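You operate a simulated robot arm through the tools that you are given. There is no shell and no other tool. Be economical: measure what you need, move in short steps, check, and stop when the job is done.

The job below is to be done with a simulated robot arm. You get a single attempt, and the scene is never put back.

Task
Put the nozzle from the top of the packing table and the sanding block from the top of the packing table on the purple plate.

Only the result counts: the job must be done as asked and must still hold three seconds after the hand-in. Knocking over, shifting, dropping, spilling or breaking anything else fails it.

Robot
A 6-joint arm with a two-finger parallel gripper, fixed in place. Base frame: the origin is at the foot of the arm, x ahead of it, y to its left, z up; the work surface is at about z = 0. Units: m, degrees, N and s.
With the tool pointing down near the work surface it reaches from about 0.14 to 0.58 m from the base axis. Its first joint turns from -66.0 to 66.0 degrees. Payload 2.1 kg.
Tool frame: the origin (TCP) lies between the finger pads and is the grasp point; the fingertips stand 0.03 m ahead of it; z points along the fingers, y is the line along which they close. The gripper opens to 0.094 m. The fingers are 0.028 m wide and 0.01 m thick; the gripper's body (0.05 by 0.096 m) begins 0.055 m behind the TCP.
Orientation is that of the tool frame in the base frame, as a unit quaternion [x, y, z, w]. With the fingers straight down and closing along the base's y, the tool's x points along the base's -x, its y along +y and its z along -z.

Tools
- The arm moves only by the tool servo_tool. Its argument "moves" is a list that holds one entry, the list of rows, each a list of 7 numbers: the shift along the tool's x, y, z in units of 200 mm (1.0 is 200 mm), then the turn, a rotation vector about the tool's x, y, z in units of 120 degrees (1.0 is 120 degrees), then the finger opening in m, from 0 to 0.094. In form: [[[x, y, z, wx, wy, wz, fingers], ...]]. A call has 1 to 20 rows; each row is the pose to reach, as a shift and turn from the pose commanded when the call began, along the tool's axes at that moment. A call with a number of a shift or a turn outside -1 to 1 is refused whole. Each row takes 0.2 s and may step no farther than 0.05 m and 8.6 degrees from the row before; otherwise, or with a gripper value out of range, the whole call is refused. Where a pose cannot be reached the arm comes as near as it can. A force on the tool above 40 N (or 10 N above the force at the start of the call, whichever is more), or a blocked arm, ends the call early, and 0.2 s more pass. Each finger travels about 0.072 m/s and halts on what it meets, pressing with about 27 N; the grip force reading is that of the motor and also rises with nothing between the fingers. The clock runs only during rows and for 0.2 s after the last one: add rows that repeat a pose to give the fingers time. The reply holds the time, the measured pose of the TCP, the force on the tool along the base axes, the opening and the grip force, in the units named above and with some noise.
- Cameras (640 x 400 px; columns grow to the right, rows downward): "scene" is fixed at [0.0552, -0.3609, 0.4858]; the picture's right is [0.79, -0.61, 0.00], its down [-0.31, -0.40, -0.87] and it looks along [0.53, 0.68, -0.50] (base axes); focal length 334 px, centre (320, 200). "wrist" rides on the gripper at [-0.037, 0, -0.058] in the tool frame; the picture's right is [0.00, -1.00, 0.00], its down [0.97, 0.00, -0.24] and it looks along [0.24, 0.00, 0.97] (tool axes); focal length 218 px, centre (320, 200).
- get_image(camera): a new picture of that camera. It takes no simulated time.
- probe_pixels(camera, pixels): for up to 12 pixels [column, row] of the newest picture of that camera ("zoom" is the newest enlarged one), the place [x, y, z] in the base frame of the surface seen there, good to about 0.002 m, but the place of the scene camera against the robot may be out by one fixed shift of up to 0.012 m in any direction. It takes no simulated time.
- enlarge(camera, box): a new picture of the part [left, top, right, bottom] of that camera's present view, enlarged. It takes no simulated time.
- hand_in(): hands the job in; it is judged then, once.

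Go step by step. Measure first, check grasps and placings, and put right what went wrong. The budget is 60 turns and 30 pictures, counting those below and the enlarged ones. Unless the task says otherwise, let go and move clear before handing in, and close with one line.

The tools are called as a command line: name --argument value ..., lists and objects as JSON in quotes. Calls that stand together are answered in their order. servo_tool: Moves the arm, as the interface text tells. Its arguments: {"type":"object","properties":{"moves":{"type":"array"}},"required":["moves"]} The other tools are called the same way: get_image (camera) takes a picture; probe_pixels (camera, pixels) gives the place of the surface under pixels of a picture; enlarge (camera, box) takes an enlarged picture of a part of a camera's view; hand_in () hands the job in.

At the start:

```text
t: 0.0
ee_pos: [0.3412, -0.0475, 0.3109]
tcp_rot: [0.001, 1.0, -0.001, 0.001]
ft_force: [-0.1, -0.3, -0.1]
opening: 0.0941
grip_force: 0.0
```

scene: 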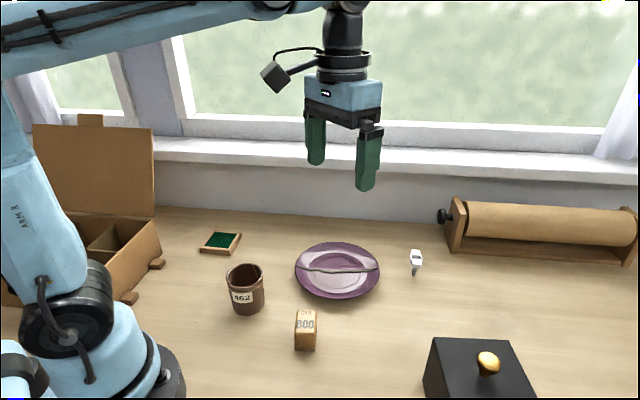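
wrist: 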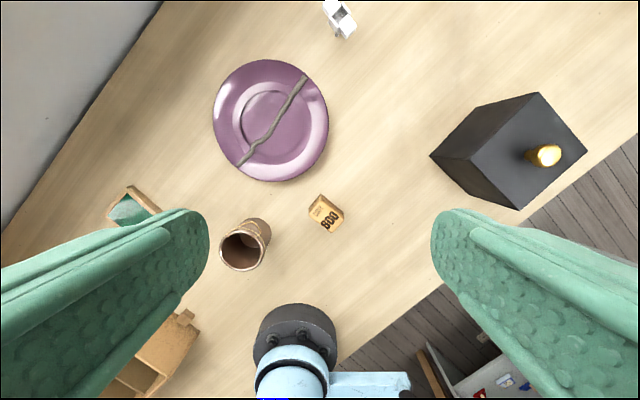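

The scene shows the plate near (337,270), the white nozzle near (416,262) and the "800" block near (306,330). I'll take close-ups before measuring.

enlarge --camera "scene" --box '[280, 230, 440, 360]'

enlarge --camera "wrist" --box '[200, 0, 380, 240]'

probe_pixels --camera "wrist" --pixels '[[271, 120], [323, 208], [330, 218], [340, 20], [333, 8], [345, 32], [243, 228], [218, 120], [325, 120], [271, 65], [271, 178], [300, 90]]'

probe_pixels --camera "scene" --pixels '[[337, 268], [306, 315], [306, 340], [416, 254], [416, 262], [415, 272], [245, 268], [297, 270], [378, 270], [338, 244], [337, 297], [360, 290]]'

```text
3.08 times, centred on (360, 295) of scene
```

zoom: 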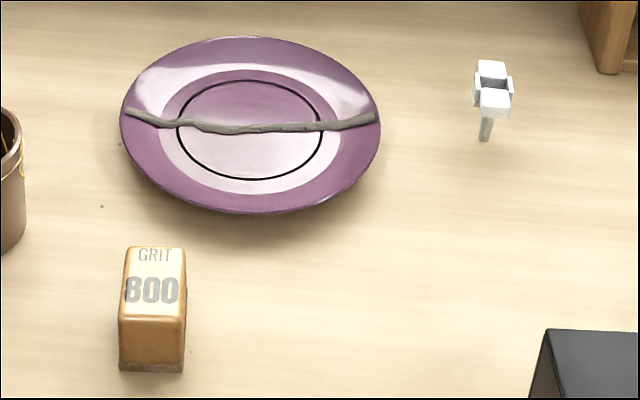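

```text
1.67 times, centred on (290, 120) of wrist
```

zoom: 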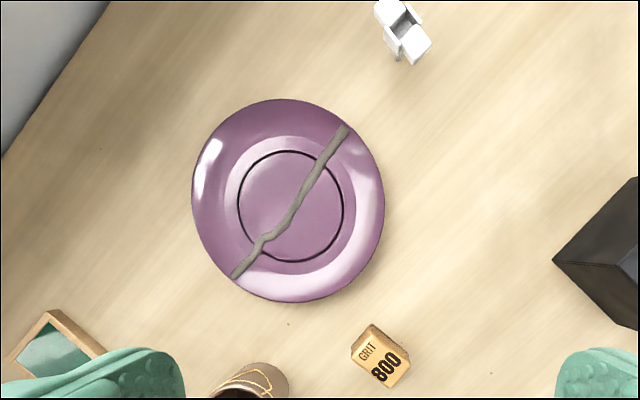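

```text
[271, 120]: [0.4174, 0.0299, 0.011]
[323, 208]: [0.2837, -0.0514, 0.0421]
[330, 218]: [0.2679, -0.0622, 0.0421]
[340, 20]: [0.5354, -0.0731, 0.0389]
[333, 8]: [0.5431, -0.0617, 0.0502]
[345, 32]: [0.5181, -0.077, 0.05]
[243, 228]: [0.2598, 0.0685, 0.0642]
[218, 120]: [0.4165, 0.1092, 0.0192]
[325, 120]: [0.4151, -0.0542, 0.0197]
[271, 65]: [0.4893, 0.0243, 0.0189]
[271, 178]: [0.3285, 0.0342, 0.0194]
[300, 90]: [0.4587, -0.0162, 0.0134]
```

```text
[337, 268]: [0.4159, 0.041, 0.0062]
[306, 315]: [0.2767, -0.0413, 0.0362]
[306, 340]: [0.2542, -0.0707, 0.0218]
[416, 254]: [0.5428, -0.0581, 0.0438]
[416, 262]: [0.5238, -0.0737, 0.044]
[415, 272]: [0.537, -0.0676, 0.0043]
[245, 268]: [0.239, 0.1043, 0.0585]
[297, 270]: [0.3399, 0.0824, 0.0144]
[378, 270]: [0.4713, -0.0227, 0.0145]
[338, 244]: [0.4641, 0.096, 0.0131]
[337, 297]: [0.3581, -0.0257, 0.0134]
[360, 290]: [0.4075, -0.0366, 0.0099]
```

The wrist probes give the plate centre as about (0.417, 0.030) with its rim at z 0.019, the block at about (0.275, -0.057) with its top at 0.042, and the nozzle at about (0.531, -0.069) with its top at 0.05. Next I'll lower the wrist over the block for a closer look.

servo_tool --moves '[[[0.12, -0.013, 0.18, 0, 0, 0, 0.094], [0.24, -0.027, 0.36, 0, 0, 0, 0.094], [0.355, -0.04, 0.55, 0, 0, 0, 0.094], [0.355, -0.04, 0.55, 0, 0, 0, 0.094]]]'

get_image --camera "wrist"

```text
t: 1.0
ee_pos: [0.2709, -0.054, 0.2017]
tcp_rot: [-0.001, 1.0, -0.001, 0.001]
ft_force: [0.9, -0.3, 0.7]
opening: 0.094
grip_force: 0.0
```

```text
25 pictures are left
```

wrist: 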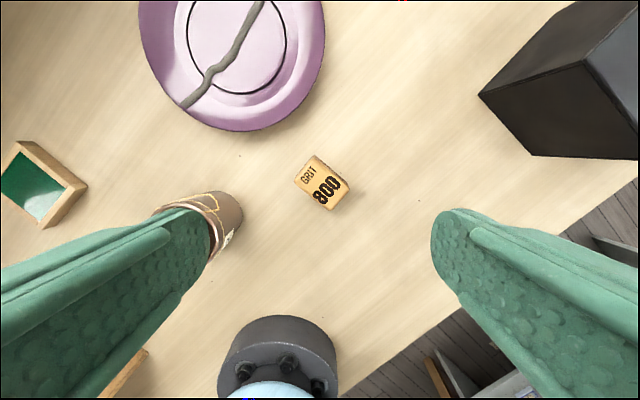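

enlarge --camera "wrist" --box '[280, 140, 360, 220]'

probe_pixels --camera "wrist" --pixels '[[245, 40], [214, 66], [190, 98], [238, 42], [218, 70], [207, 66], [190, 190], [238, 215], [228, 193], [215, 230], [240, 235]]'

```text
5.00 times, centred on (320, 180) of wrist
```

zoom: 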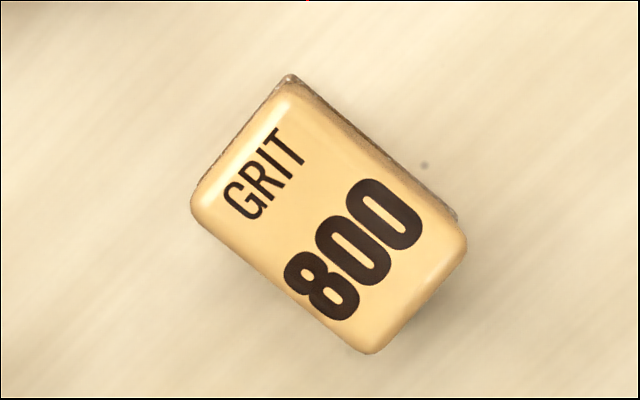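

```text
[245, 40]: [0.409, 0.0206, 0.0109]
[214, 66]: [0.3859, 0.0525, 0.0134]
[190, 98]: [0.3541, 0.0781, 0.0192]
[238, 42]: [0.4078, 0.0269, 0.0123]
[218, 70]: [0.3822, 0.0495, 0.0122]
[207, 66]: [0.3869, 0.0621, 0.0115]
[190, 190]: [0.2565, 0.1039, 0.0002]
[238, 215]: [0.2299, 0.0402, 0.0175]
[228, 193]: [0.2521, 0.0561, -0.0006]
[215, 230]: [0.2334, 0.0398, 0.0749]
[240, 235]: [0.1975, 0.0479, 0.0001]
```

probe_pixels --camera "zoom" --pixels '[[328, 220], [285, 100], [440, 245], [370, 335], [210, 205]]'

```text
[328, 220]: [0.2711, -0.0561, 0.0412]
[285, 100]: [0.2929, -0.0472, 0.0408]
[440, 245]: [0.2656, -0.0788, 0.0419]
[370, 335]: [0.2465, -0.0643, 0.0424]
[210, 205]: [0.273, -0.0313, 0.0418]
```

The block top is about 47 × 28 mm, centred at (0.2697, -0.0555), with its long axis about 49° from x. I'll turn the gripper 49° to close across the short side and come down partway.

servo_tool --moves '[[[0.001, -0.001, 0.08, 0, 0, -0.068, 0.085], [0.002, -0.002, 0.16, 0, 0, -0.136, 0.075], [0.003, -0.003, 0.24, 0, 0, -0.204, 0.07], [0.004, -0.005, 0.32, 0, 0, -0.272, 0.07], [0.005, -0.006, 0.4, 0, 0, -0.34, 0.07], [0.005, -0.007, 0.5, 0, 0, -0.408, 0.07], [0.005, -0.007, 0.5, 0, 0, -0.408, 0.07]]]'

get_image --camera "wrist"

```text
t: 2.6
ee_pos: [0.2701, -0.0552, 0.1025]
tcp_rot: [-0.416, 0.91, 0.0, 0.001]
ft_force: [-0.8, -0.2, -0.4]
opening: 0.07
grip_force: 0.1
```

```text
23 pictures are left
```

wrist: 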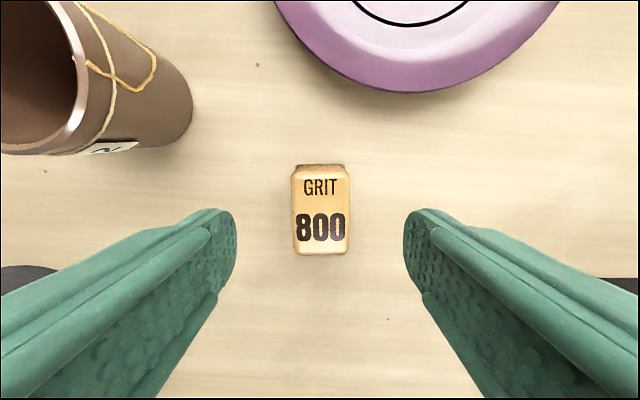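

The block at (321,210) is square to the fingers and centred between them. I'll descend to z ≈ 0.041 and close.

servo_tool --moves '[[[0, 0, 0.15, 0, 0, 0, 0.07], [0, 0, 0.3, 0, 0, 0, 0.07], [0, 0, 0.3, 0, 0, 0, 0.05], [0, 0, 0.3, 0, 0, 0, 0.02], [0, 0, 0.3, 0, 0, 0, 0.015], [0, 0, 0.3, 0, 0, 0, 0.015]]]'

```text
t: 4.0
ee_pos: [0.2677, -0.0556, 0.0425]
tcp_rot: [-0.415, 0.91, -0.001, 0.001]
ft_force: [0.6, -0.2, 0.3]
opening: 0.0386
grip_force: 26.9
```

The fingers stopped at 0.0386 m with a firm grip, wider than my 28 mm estimate. I'll lift and look.

servo_tool --moves '[[[0, 0, -0.15, 0, 0, 0, 0.015], [0, 0, -0.3, 0, 0, 0, 0.015], [0, 0, -0.45, 0, 0, 0, 0.015], [0, 0, -0.45, 0, 0, 0, 0.015]]]'

get_image --camera "wrist"

get_image --camera "scene"

```text
t: 5.0
ee_pos: [0.268, -0.0575, 0.1291]
tcp_rot: [-0.415, 0.91, -0.001, 0.001]
ft_force: [-0.1, 0.1, -1.4]
opening: 0.0387
grip_force: 26.9
```

```text
22 pictures are left
```

wrist: 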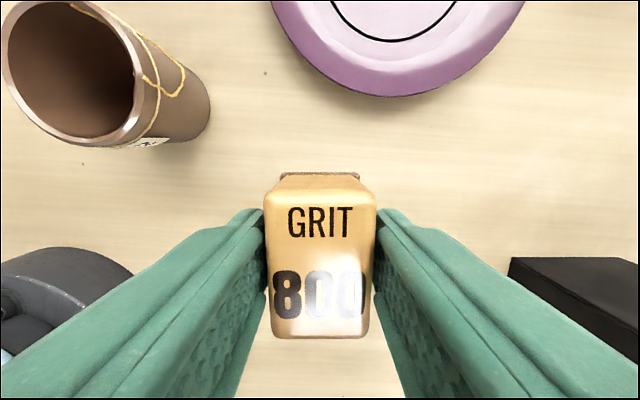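

```text
21 pictures are left
```

scene: 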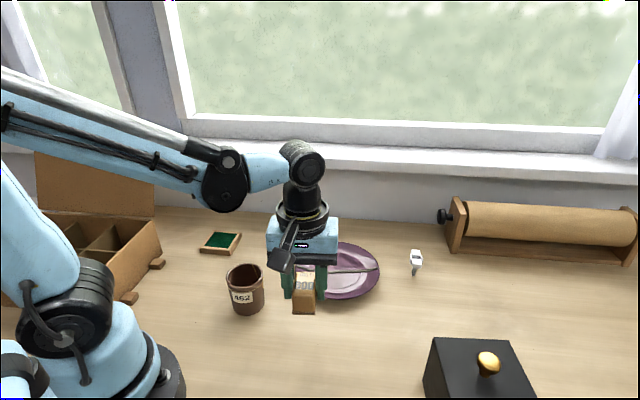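

The block is held. I'll carry it above the plate at z ≈ 0.22, turning it so its long axis runs parallel to the plate's seam.

servo_tool --moves '[[[-0.02, -0.01, -0.1, 0, 0, 0.065, 0.015], [-0.06, -0.02, -0.2, 0, 0, 0.13, 0.015], [-0.12, -0.04, -0.3, 0, 0, 0.195, 0.015], [-0.2, -0.07, -0.4, 0, 0, 0.26, 0.015], [-0.28, -0.1, -0.45, 0, 0, 0.325, 0.015], [-0.36, -0.13, -0.45, 0, 0, 0.39, 0.015], [-0.44, -0.16, -0.45, 0, 0, 0.455, 0.015], [-0.52, -0.19, -0.45, 0, 0, 0.52, 0.015], [-0.6, -0.21, -0.45, 0, 0, 0.585, 0.015], [-0.67, -0.23, -0.45, 0, 0, 0.65, 0.015], [-0.73, -0.25, -0.45, 0, 0, 0.715, 0.015], [-0.777, -0.266, -0.45, 0, 0, 0.775, 0.015], [-0.777, -0.266, -0.45, 0, 0, 0.775, 0.015]]]'

get_image --camera "wrist"

```text
t: 7.8
ee_pos: [0.4119, 0.0261, 0.222]
tcp_rot: [0.375, 0.927, 0.001, 0.001]
ft_force: [-0.3, 0.1, 0.0]
opening: 0.0384
grip_force: 27.1
```

```text
20 pictures are left
```

wrist: 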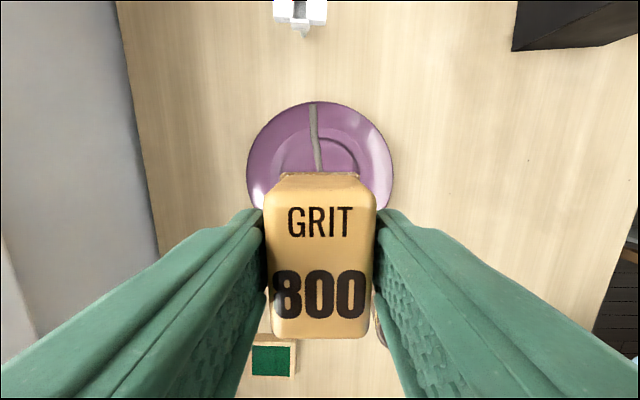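

The seam from (315,105) to (319,168) is now vertical in view, so the block is parallel to it. I'll probe the plate's edges and the nozzle.

probe_pixels --camera "wrist" --pixels '[[249, 180], [391, 180], [318, 104], [315, 115], [318, 165], [300, 160], [335, 160], [285, 165], [350, 165], [300, 8], [298, 28], [380, 215]]'

enlarge --camera "wrist" --box '[240, 0, 400, 180]'

```text
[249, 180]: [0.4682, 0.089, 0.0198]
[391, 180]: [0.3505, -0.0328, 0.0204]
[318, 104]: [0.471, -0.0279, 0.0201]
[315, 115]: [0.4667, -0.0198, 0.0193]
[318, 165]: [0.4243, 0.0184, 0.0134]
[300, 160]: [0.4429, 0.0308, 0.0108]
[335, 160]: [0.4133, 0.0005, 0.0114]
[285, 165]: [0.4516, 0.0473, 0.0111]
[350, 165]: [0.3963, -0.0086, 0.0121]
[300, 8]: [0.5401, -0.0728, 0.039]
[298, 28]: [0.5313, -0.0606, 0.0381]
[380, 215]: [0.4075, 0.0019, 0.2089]
```

```text
2.22 times, centred on (320, 90) of wrist
```

zoom: 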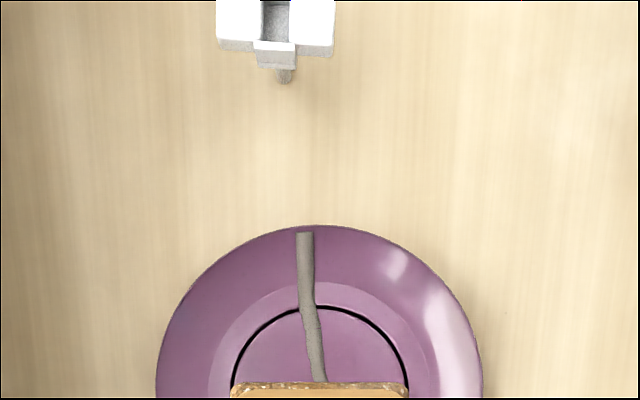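

Plate centre is about (0.410, 0.0285) with radius 0.085 and a flat floor at z ≈ 0.011 within about 0.046. I'll place the block on the near half, centred at about (0.395, 0.0125), lowering to just above contact.

servo_tool --moves '[[[0.005, -0.04, 0.15, 0, 0, 0, 0.015], [0.01, -0.08, 0.35, 0, 0, 0, 0.015], [0.014, -0.108, 0.55, 0, 0, 0, 0.015], [0.014, -0.108, 0.7, 0, 0, 0, 0.015], [0.014, -0.108, 0.8, 0, 0, 0, 0.015], [0.014, -0.108, 0.8, 0, 0, 0, 0.015]]]'

enlarge --camera "scene" --box '[280, 210, 440, 310]'

```text
t: 9.2
ee_pos: [0.3912, 0.0118, 0.0615]
tcp_rot: [0.375, 0.927, 0.001, 0.001]
ft_force: [0.0, 0.0, -0.5]
opening: 0.0388
grip_force: 26.8
```

```text
4.00 times, centred on (360, 260) of scene
```

zoom: 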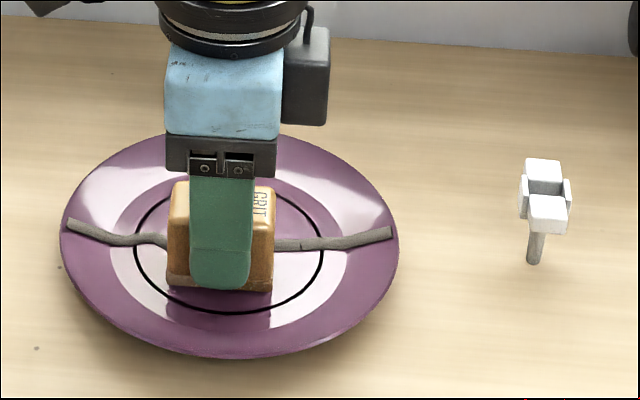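

The block hangs inside the plate's ring, just above the floor. I'll lower it in small steps while watching the force.

servo_tool --moves '[[[0, 0, 0.015, 0, 0, 0, 0.015], [0, 0, 0.03, 0, 0, 0, 0.015], [0, 0, 0.035, 0, 0, 0, 0.015]]]'

```text
t: 10.0
ee_pos: [0.3937, 0.012, 0.0546]
tcp_rot: [0.374, 0.928, 0.0, 0.0]
ft_force: [0.4, 0.3, -0.5]
opening: 0.0382
grip_force: 27.2
```

servo_tool --moves '[[[0, 0, 0.005, 0, 0, 0, 0.015], [0, 0, 0.01, 0, 0, 0, 0.015]]]'

```text
t: 10.6
ee_pos: [0.394, 0.0135, 0.0524]
tcp_rot: [0.375, 0.927, 0.001, 0.002]
ft_force: [0.5, 0.3, -0.6]
opening: 0.0383
grip_force: 26.9
```

There's still no contact force at z 0.0524, so I'll go a little lower.

servo_tool --moves '[[[0, 0, 0.005, 0, 0, 0, 0.015], [0, 0, 0.01, 0, 0, 0, 0.015]]]'

enlarge --camera "scene" --box '[300, 230, 380, 300]'

```text
t: 11.2
ee_pos: [0.3938, 0.0138, 0.0509]
tcp_rot: [0.375, 0.927, 0.0, 0.001]
ft_force: [3.3, -2.5, 21.9]
opening: 0.0387
grip_force: 27.1
```

```text
5.71 times, centred on (340, 265) of scene
```

zoom: 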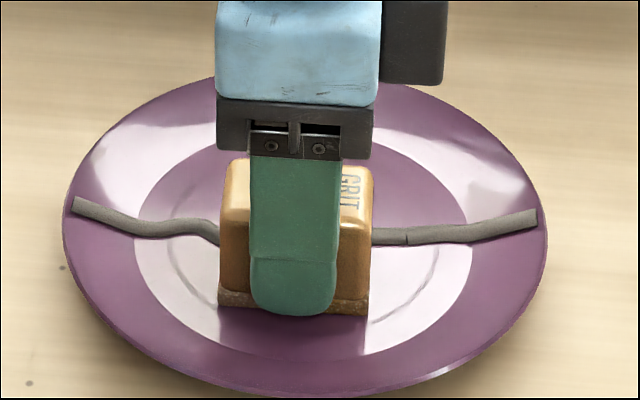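

The block has contact (Fz 21.9 N). I'll ease off 1 mm, open, and rise.

servo_tool --moves '[[[0, 0, -0.004, 0, 0, 0, 0.015], [0, 0, -0.004, 0, 0, 0, 0.045], [0, 0, -0.004, 0, 0, 0, 0.058], [0, 0, -0.004, 0, 0, 0, 0.058], [0, 0, -0.15, 0, 0, 0, 0.058], [0, 0, -0.35, 0, 0, 0, 0.058], [0, 0, -0.55, 0, 0, 0, 0.07], [0, 0, -0.75, 0, 0, 0, 0.094], [0, 0, -0.75, 0, 0, 0, 0.094]]]'

get_image --camera "wrist"

```text
t: 13.2
ee_pos: [0.3923, 0.0148, 0.205]
tcp_rot: [0.374, 0.927, 0.0, 0.001]
ft_force: [0.0, 0.6, 0.5]
opening: 0.0941
grip_force: 0.1
```

```text
16 pictures are left
```

wrist: 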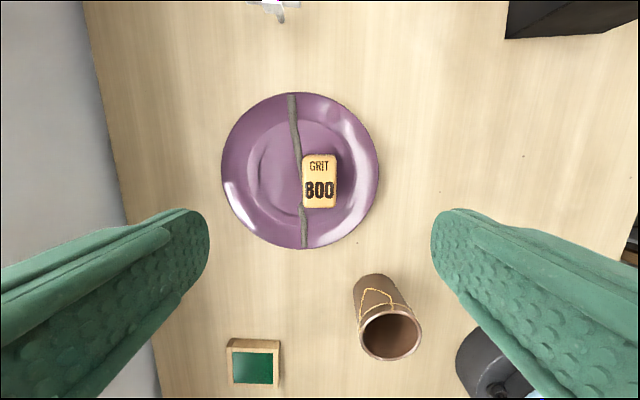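

The block sits flat on the near half at (319,182), clear of the seam. Next I'll move above the nozzle.

servo_tool --moves '[[[-0.2, 0.05, 0.0, 0, 0, 0, 0.094], [-0.4, 0.1, 0.0, 0, 0, 0, 0.094], [-0.58, 0.14, 0.05, 0, 0, 0, 0.094], [-0.72, 0.175, 0.1, 0, 0, 0, 0.094], [-0.72, 0.175, 0.1, 0, 0, 0, 0.094]]]'

get_image --camera "wrist"

```text
t: 14.4
ee_pos: [0.5238, -0.062, 0.1814]
tcp_rot: [0.375, 0.927, 0.0, 0.001]
ft_force: [-0.3, 0.5, -0.6]
opening: 0.0941
grip_force: 0.0
```

```text
15 pictures are left
```

wrist: 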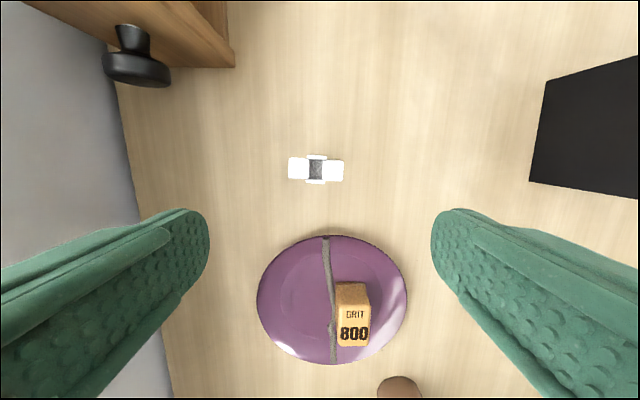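

enlarge --camera "wrist" --box '[280, 140, 360, 200]'

enlarge --camera "scene" --box '[395, 240, 435, 285]'

probe_pixels --camera "wrist" --pixels '[[299, 168], [316, 170], [334, 170], [317, 157], [316, 182], [291, 168], [342, 171], [135, 70], [150, 85], [232, 60], [170, 170]]'

```text
6.67 times, centred on (320, 170) of wrist
```

zoom: 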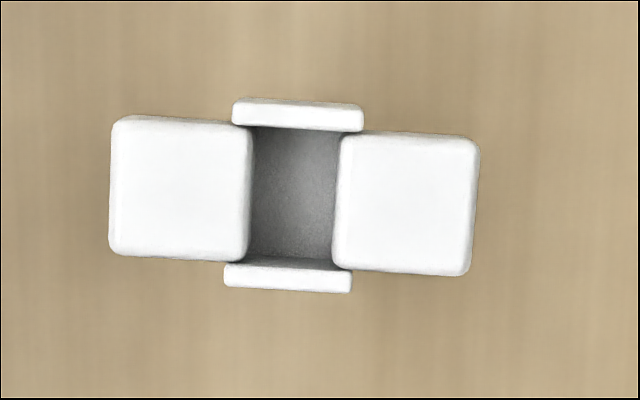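

```text
8.89 times, centred on (415, 262) of scene
```

zoom: 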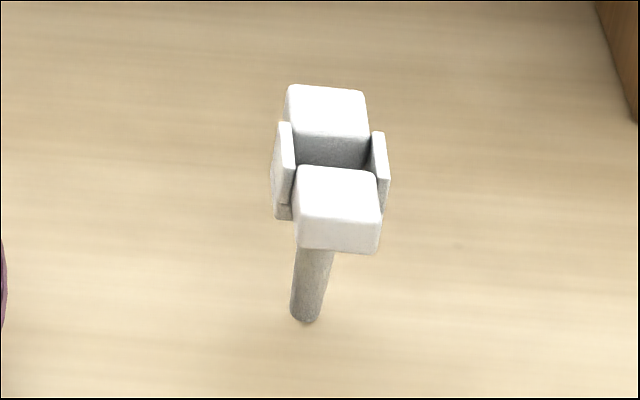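

```text
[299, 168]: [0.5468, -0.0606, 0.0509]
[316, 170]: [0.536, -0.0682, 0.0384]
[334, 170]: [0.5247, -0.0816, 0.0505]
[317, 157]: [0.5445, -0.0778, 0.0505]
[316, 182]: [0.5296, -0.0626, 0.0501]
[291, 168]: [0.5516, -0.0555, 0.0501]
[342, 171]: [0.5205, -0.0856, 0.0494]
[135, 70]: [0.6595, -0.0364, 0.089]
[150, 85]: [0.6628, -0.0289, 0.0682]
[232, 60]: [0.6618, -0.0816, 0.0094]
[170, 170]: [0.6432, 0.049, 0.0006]
```

The nozzle stands on a thin stem. Its head is about 46 mm long between flat end faces, its centre is at (0.536, -0.0705), and its axis is about 42–44° from x. I'll align to those end faces and come down partway.

servo_tool --moves '[[[-0.03, 0.005, 0.1, 0, 0, 0.015, 0.094], [-0.074, 0.0115, 0.2, 0, 0, 0.029, 0.08], [-0.074, 0.0115, 0.3, 0, 0, 0.029, 0.08], [-0.074, 0.0115, 0.4, 0, 0, 0.029, 0.08], [-0.074, 0.0115, 0.4, 0, 0, 0.029, 0.08]]]'

get_image --camera "wrist"

```text
t: 15.6
ee_pos: [0.5331, -0.0691, 0.1003]
tcp_rot: [0.403, 0.915, 0.0, 0.001]
ft_force: [0.1, 0.8, -1.0]
opening: 0.08
grip_force: 0.1
```

```text
12 pictures are left
```

wrist: 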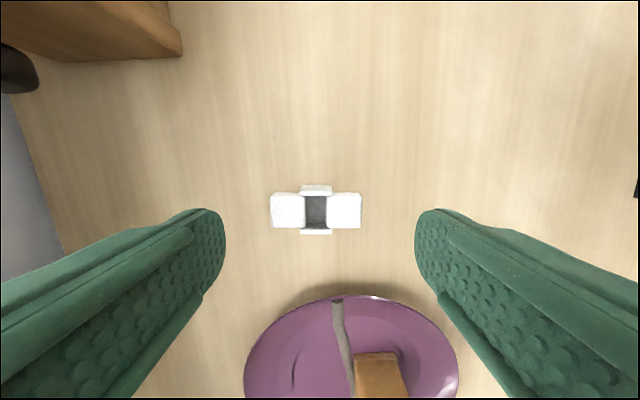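

The head spans (271–361, 210), about 4 px left of centre, and the axes line up. I'll correct by 2 mm sideways and 4 mm along, descend to z ≈ 0.046, and close gradually.

servo_tool --moves '[[[-0.02, 0.009, 0.05, 0, 0, 0, 0.08], [-0.02, 0.009, 0.16, 0, 0, 0, 0.08], [-0.02, 0.009, 0.27, 0, 0, 0, 0.075], [-0.02, 0.009, 0.27, 0, 0, 0, 0.065], [-0.02, 0.009, 0.27, 0, 0, 0, 0.058]]]'

get_image --camera "wrist"

```text
t: 16.8
ee_pos: [0.5392, -0.0717, 0.0447]
tcp_rot: [0.403, 0.915, 0.0, 0.0]
ft_force: [-1.3, 0.1, -0.8]
opening: 0.0579
grip_force: 0.1
```

```text
11 pictures are left
```

wrist: 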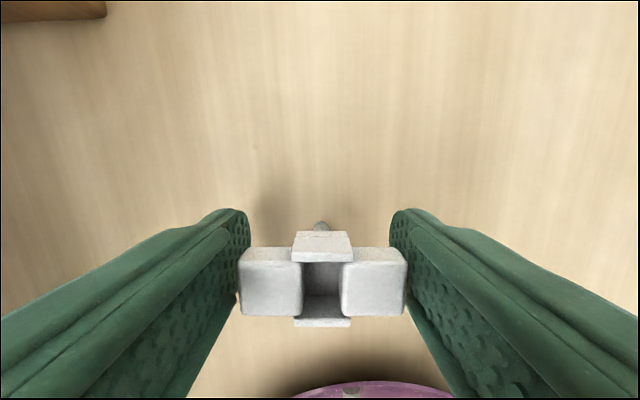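

The head is centred between the pads at (322,282). Closing and lifting.

servo_tool --moves '[[[0, 0, 0, 0, 0, 0, 0.052], [0, 0, 0, 0, 0, 0, 0.048], [0, 0, 0, 0, 0, 0, 0.044], [0, 0, 0, 0, 0, 0, 0.038], [0, 0, 0, 0, 0, 0, 0.03], [0, 0, 0, 0, 0, 0, 0.03]]]'

```text
t: 18.2
ee_pos: [0.5396, -0.0713, 0.0439]
tcp_rot: [0.402, 0.915, -0.001, 0.001]
ft_force: [0.6, 0.5, 0.1]
opening: 0.0506
grip_force: 27.4
```

The nozzle is gripped (0.0506 m, 27 N). I'll lift, carry it to the plate's far half at (0.427, 0.0465), and turn 90° so the fingers close along the seam, clear of the block.

servo_tool --moves '[[[0, 0, -0.12, 0, 0, 0, 0.03], [0, 0, -0.3, 0, 0, 0, 0.03], [0, 0, -0.45, 0, 0, 0, 0.03], [0.03, 0, -0.5, 0, 0, -0.065, 0.03], [0.09, -0.002, -0.5, 0, 0, -0.13, 0.03], [0.17, -0.004, -0.5, 0, 0, -0.195, 0.03], [0.25, -0.006, -0.5, 0, 0, -0.26, 0.03], [0.33, -0.008, -0.5, 0, 0, -0.325, 0.03], [0.41, -0.01, -0.5, 0, 0, -0.39, 0.03], [0.49, -0.012, -0.5, 0, 0, -0.455, 0.03], [0.57, -0.014, -0.5, 0, 0, -0.52, 0.03], [0.65, -0.016, -0.5, 0, 0, -0.585, 0.03], [0.72, -0.017, -0.5, 0, 0, -0.65, 0.03], [0.78, -0.0175, -0.5, 0, 0, -0.715, 0.03], [0.8145, -0.0175, -0.5, 0, 0, -0.75, 0.03], [0.8145, -0.0175, -0.5, 0, 0, -0.75, 0.03]]]'

get_image --camera "wrist"

enlarge --camera "scene" --box '[260, 190, 440, 310]'

```text
t: 21.6
ee_pos: [0.4235, 0.0461, 0.1466]
tcp_rot: [-0.363, 0.932, 0.0, 0.001]
ft_force: [-0.5, -0.6, 0.2]
opening: 0.0505
grip_force: 26.7
```

```text
10 pictures are left
```

wrist: 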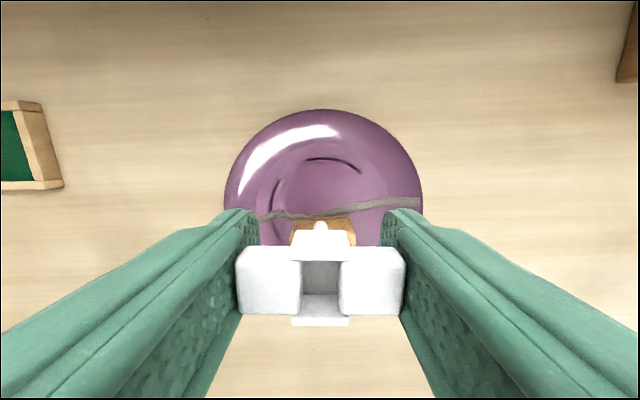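

```text
3.33 times, centred on (350, 250) of scene
```

zoom: 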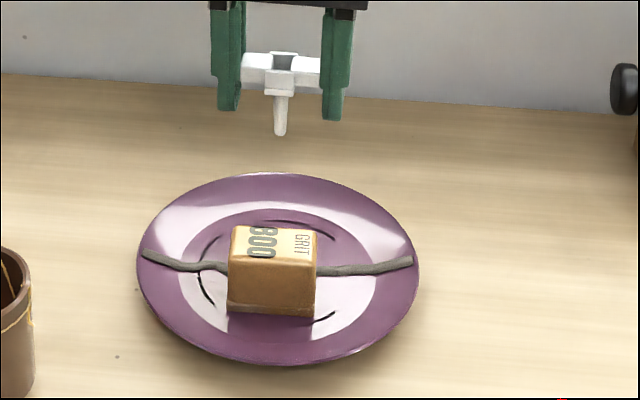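

The nozzle hangs upright over the plate's far half. I'll probe the block's far edge and the plate floor to check clearance.

probe_pixels --camera "wrist" --pixels '[[322, 219], [300, 224], [348, 222], [320, 185], [340, 195], [290, 190], [330, 170]]'

```text
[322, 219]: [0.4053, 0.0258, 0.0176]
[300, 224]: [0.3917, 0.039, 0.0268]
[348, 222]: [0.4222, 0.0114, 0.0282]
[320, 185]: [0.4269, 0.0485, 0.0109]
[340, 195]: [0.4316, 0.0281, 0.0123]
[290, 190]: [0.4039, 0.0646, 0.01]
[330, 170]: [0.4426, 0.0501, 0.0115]
```

The block's far face is at n ≈ -0.005, so the fingers clear it by more than 12 mm. I'll lower to z ≈ 0.060, shifted 4 mm farther out.

servo_tool --moves '[[[-0.02, 0, 0.12, 0, 0, 0, 0.03], [-0.02, 0, 0.25, 0, 0, 0, 0.03], [-0.02, 0, 0.36, 0, 0, 0, 0.03], [-0.02, 0, 0.42, 0, 0, 0, 0.03], [-0.02, 0, 0.42, 0, 0, 0, 0.03]]]'

enlarge --camera "scene" --box '[280, 210, 400, 310]'

```text
t: 22.8
ee_pos: [0.4272, 0.0476, 0.0629]
tcp_rot: [-0.363, 0.932, 0.0, 0.002]
ft_force: [0.4, 0.3, -0.5]
opening: 0.0502
grip_force: 27.1
```

```text
4.00 times, centred on (340, 260) of scene
```

zoom: 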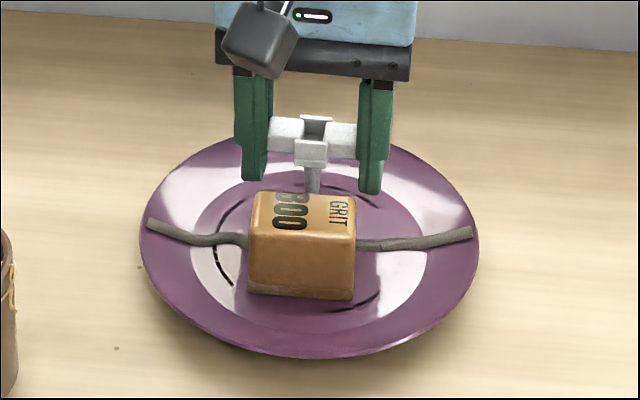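

All clear. I'll lower in small steps to near contact.

servo_tool --moves '[[[0, 0, 0.01, 0, 0, 0, 0.03], [0, 0, 0.02, 0, 0, 0, 0.03], [0, 0, 0.03, 0, 0, 0, 0.03], [0, 0, 0.03, 0, 0, 0, 0.03]]]'

```text
t: 23.8
ee_pos: [0.4279, 0.0482, 0.0576]
tcp_rot: [-0.362, 0.932, -0.001, 0.001]
ft_force: [-0.4, 0.8, -0.4]
opening: 0.0499
grip_force: 27.1
```

servo_tool --moves '[[[0, 0, 0.005, 0, 0, 0, 0.03], [0, 0, 0.01, 0, 0, 0, 0.03]]]'

```text
t: 24.4
ee_pos: [0.4284, 0.0486, 0.0561]
tcp_rot: [-0.362, 0.932, 0.0, 0.001]
ft_force: [-1.5, -0.9, 13.2]
opening: 0.0504
grip_force: 27.3
```

Contact at Fz 13 N. I'll relieve the force slightly and open slowly.

servo_tool --moves '[[[0, 0, -0.002, 0, 0, 0, 0.049], [0, 0, -0.002, 0, 0, 0, 0.052], [0, 0, -0.002, 0, 0, 0, 0.055], [0, 0, -0.002, 0, 0, 0, 0.058], [0, 0, -0.002, 0, 0, 0, 0.062], [0, 0, -0.002, 0, 0, 0, 0.066], [0, 0, -0.002, 0, 0, 0, 0.066]]]'

enlarge --camera "scene" --box '[280, 210, 400, 310]'

```text
t: 26.0
ee_pos: [0.4302, 0.0473, 0.0558]
tcp_rot: [-0.363, 0.932, -0.001, 0.001]
ft_force: [0.2, -0.2, 0.9]
opening: 0.066
grip_force: 0.2
```

```text
4.00 times, centred on (340, 260) of scene
```

zoom: 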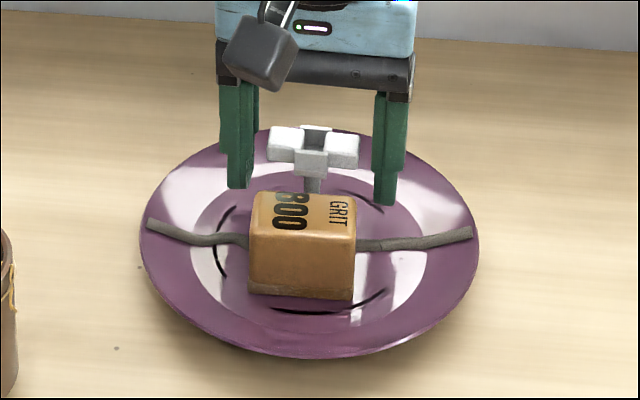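

The nozzle stands free and upright on the plate, with both fingers clear of it. I'll rise straight up, wait, and check.

servo_tool --moves '[[[0, 0, -0.05, 0, 0, 0, 0.066], [0, 0, -0.15, 0, 0, 0, 0.066], [0, 0, -0.3, 0, 0, 0, 0.066], [0, 0, -0.5, 0, 0, 0, 0.066], [0, 0, -0.7, 0, 0, 0, 0.066], [0, 0, -0.7, 0, 0, 0, 0.066], [0, 0, -0.7, 0, 0, 0, 0.066], [0, 0, -0.7, 0, 0, 0, 0.066], [0, 0, -0.7, 0, 0, 0, 0.066], [0, 0, -0.7, 0, 0, 0, 0.066], [0, 0, -0.7, 0, 0, 0, 0.066], [0, 0, -0.7, 0, 0, 0, 0.066]]]'

get_image --camera "scene"

get_image --camera "wrist"

```text
t: 28.6
ee_pos: [0.4263, 0.0483, 0.1948]
tcp_rot: [-0.363, 0.932, 0.0, 0.001]
ft_force: [-0.1, 0.0, 0.4]
opening: 0.0659
grip_force: 0.0
```

```text
6 pictures are left
```

scene: 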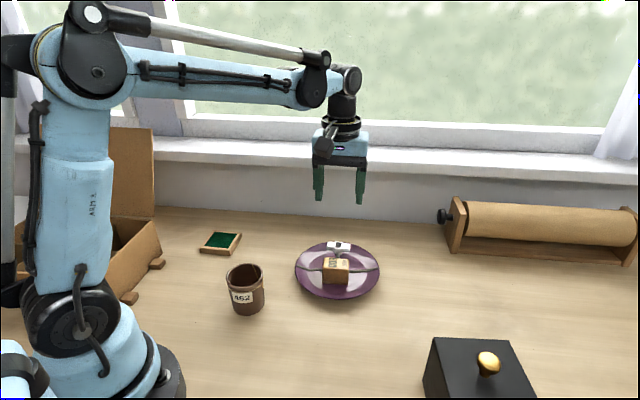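

```text
5 pictures are left
```

wrist: 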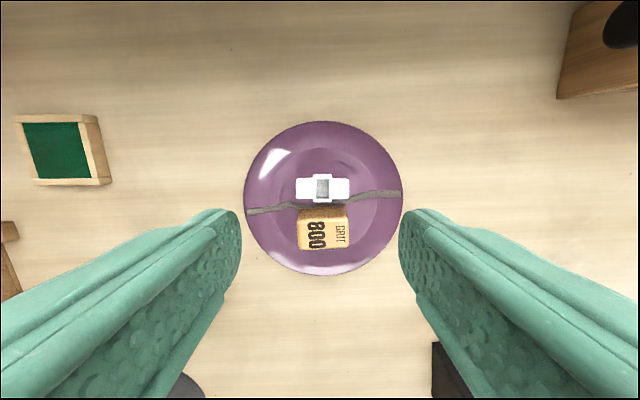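

Both objects rest on the plate, the nozzle at (322,188) and the block at (323,230) in the wrist view. Nothing else has moved and the arm is clear, so I'm handing in.

hand_in

```text
The job is handed in.
```

The nozzle and the sanding block are both on the purple plate, and I handed the job in with the arm clear; no result of the judging came back.
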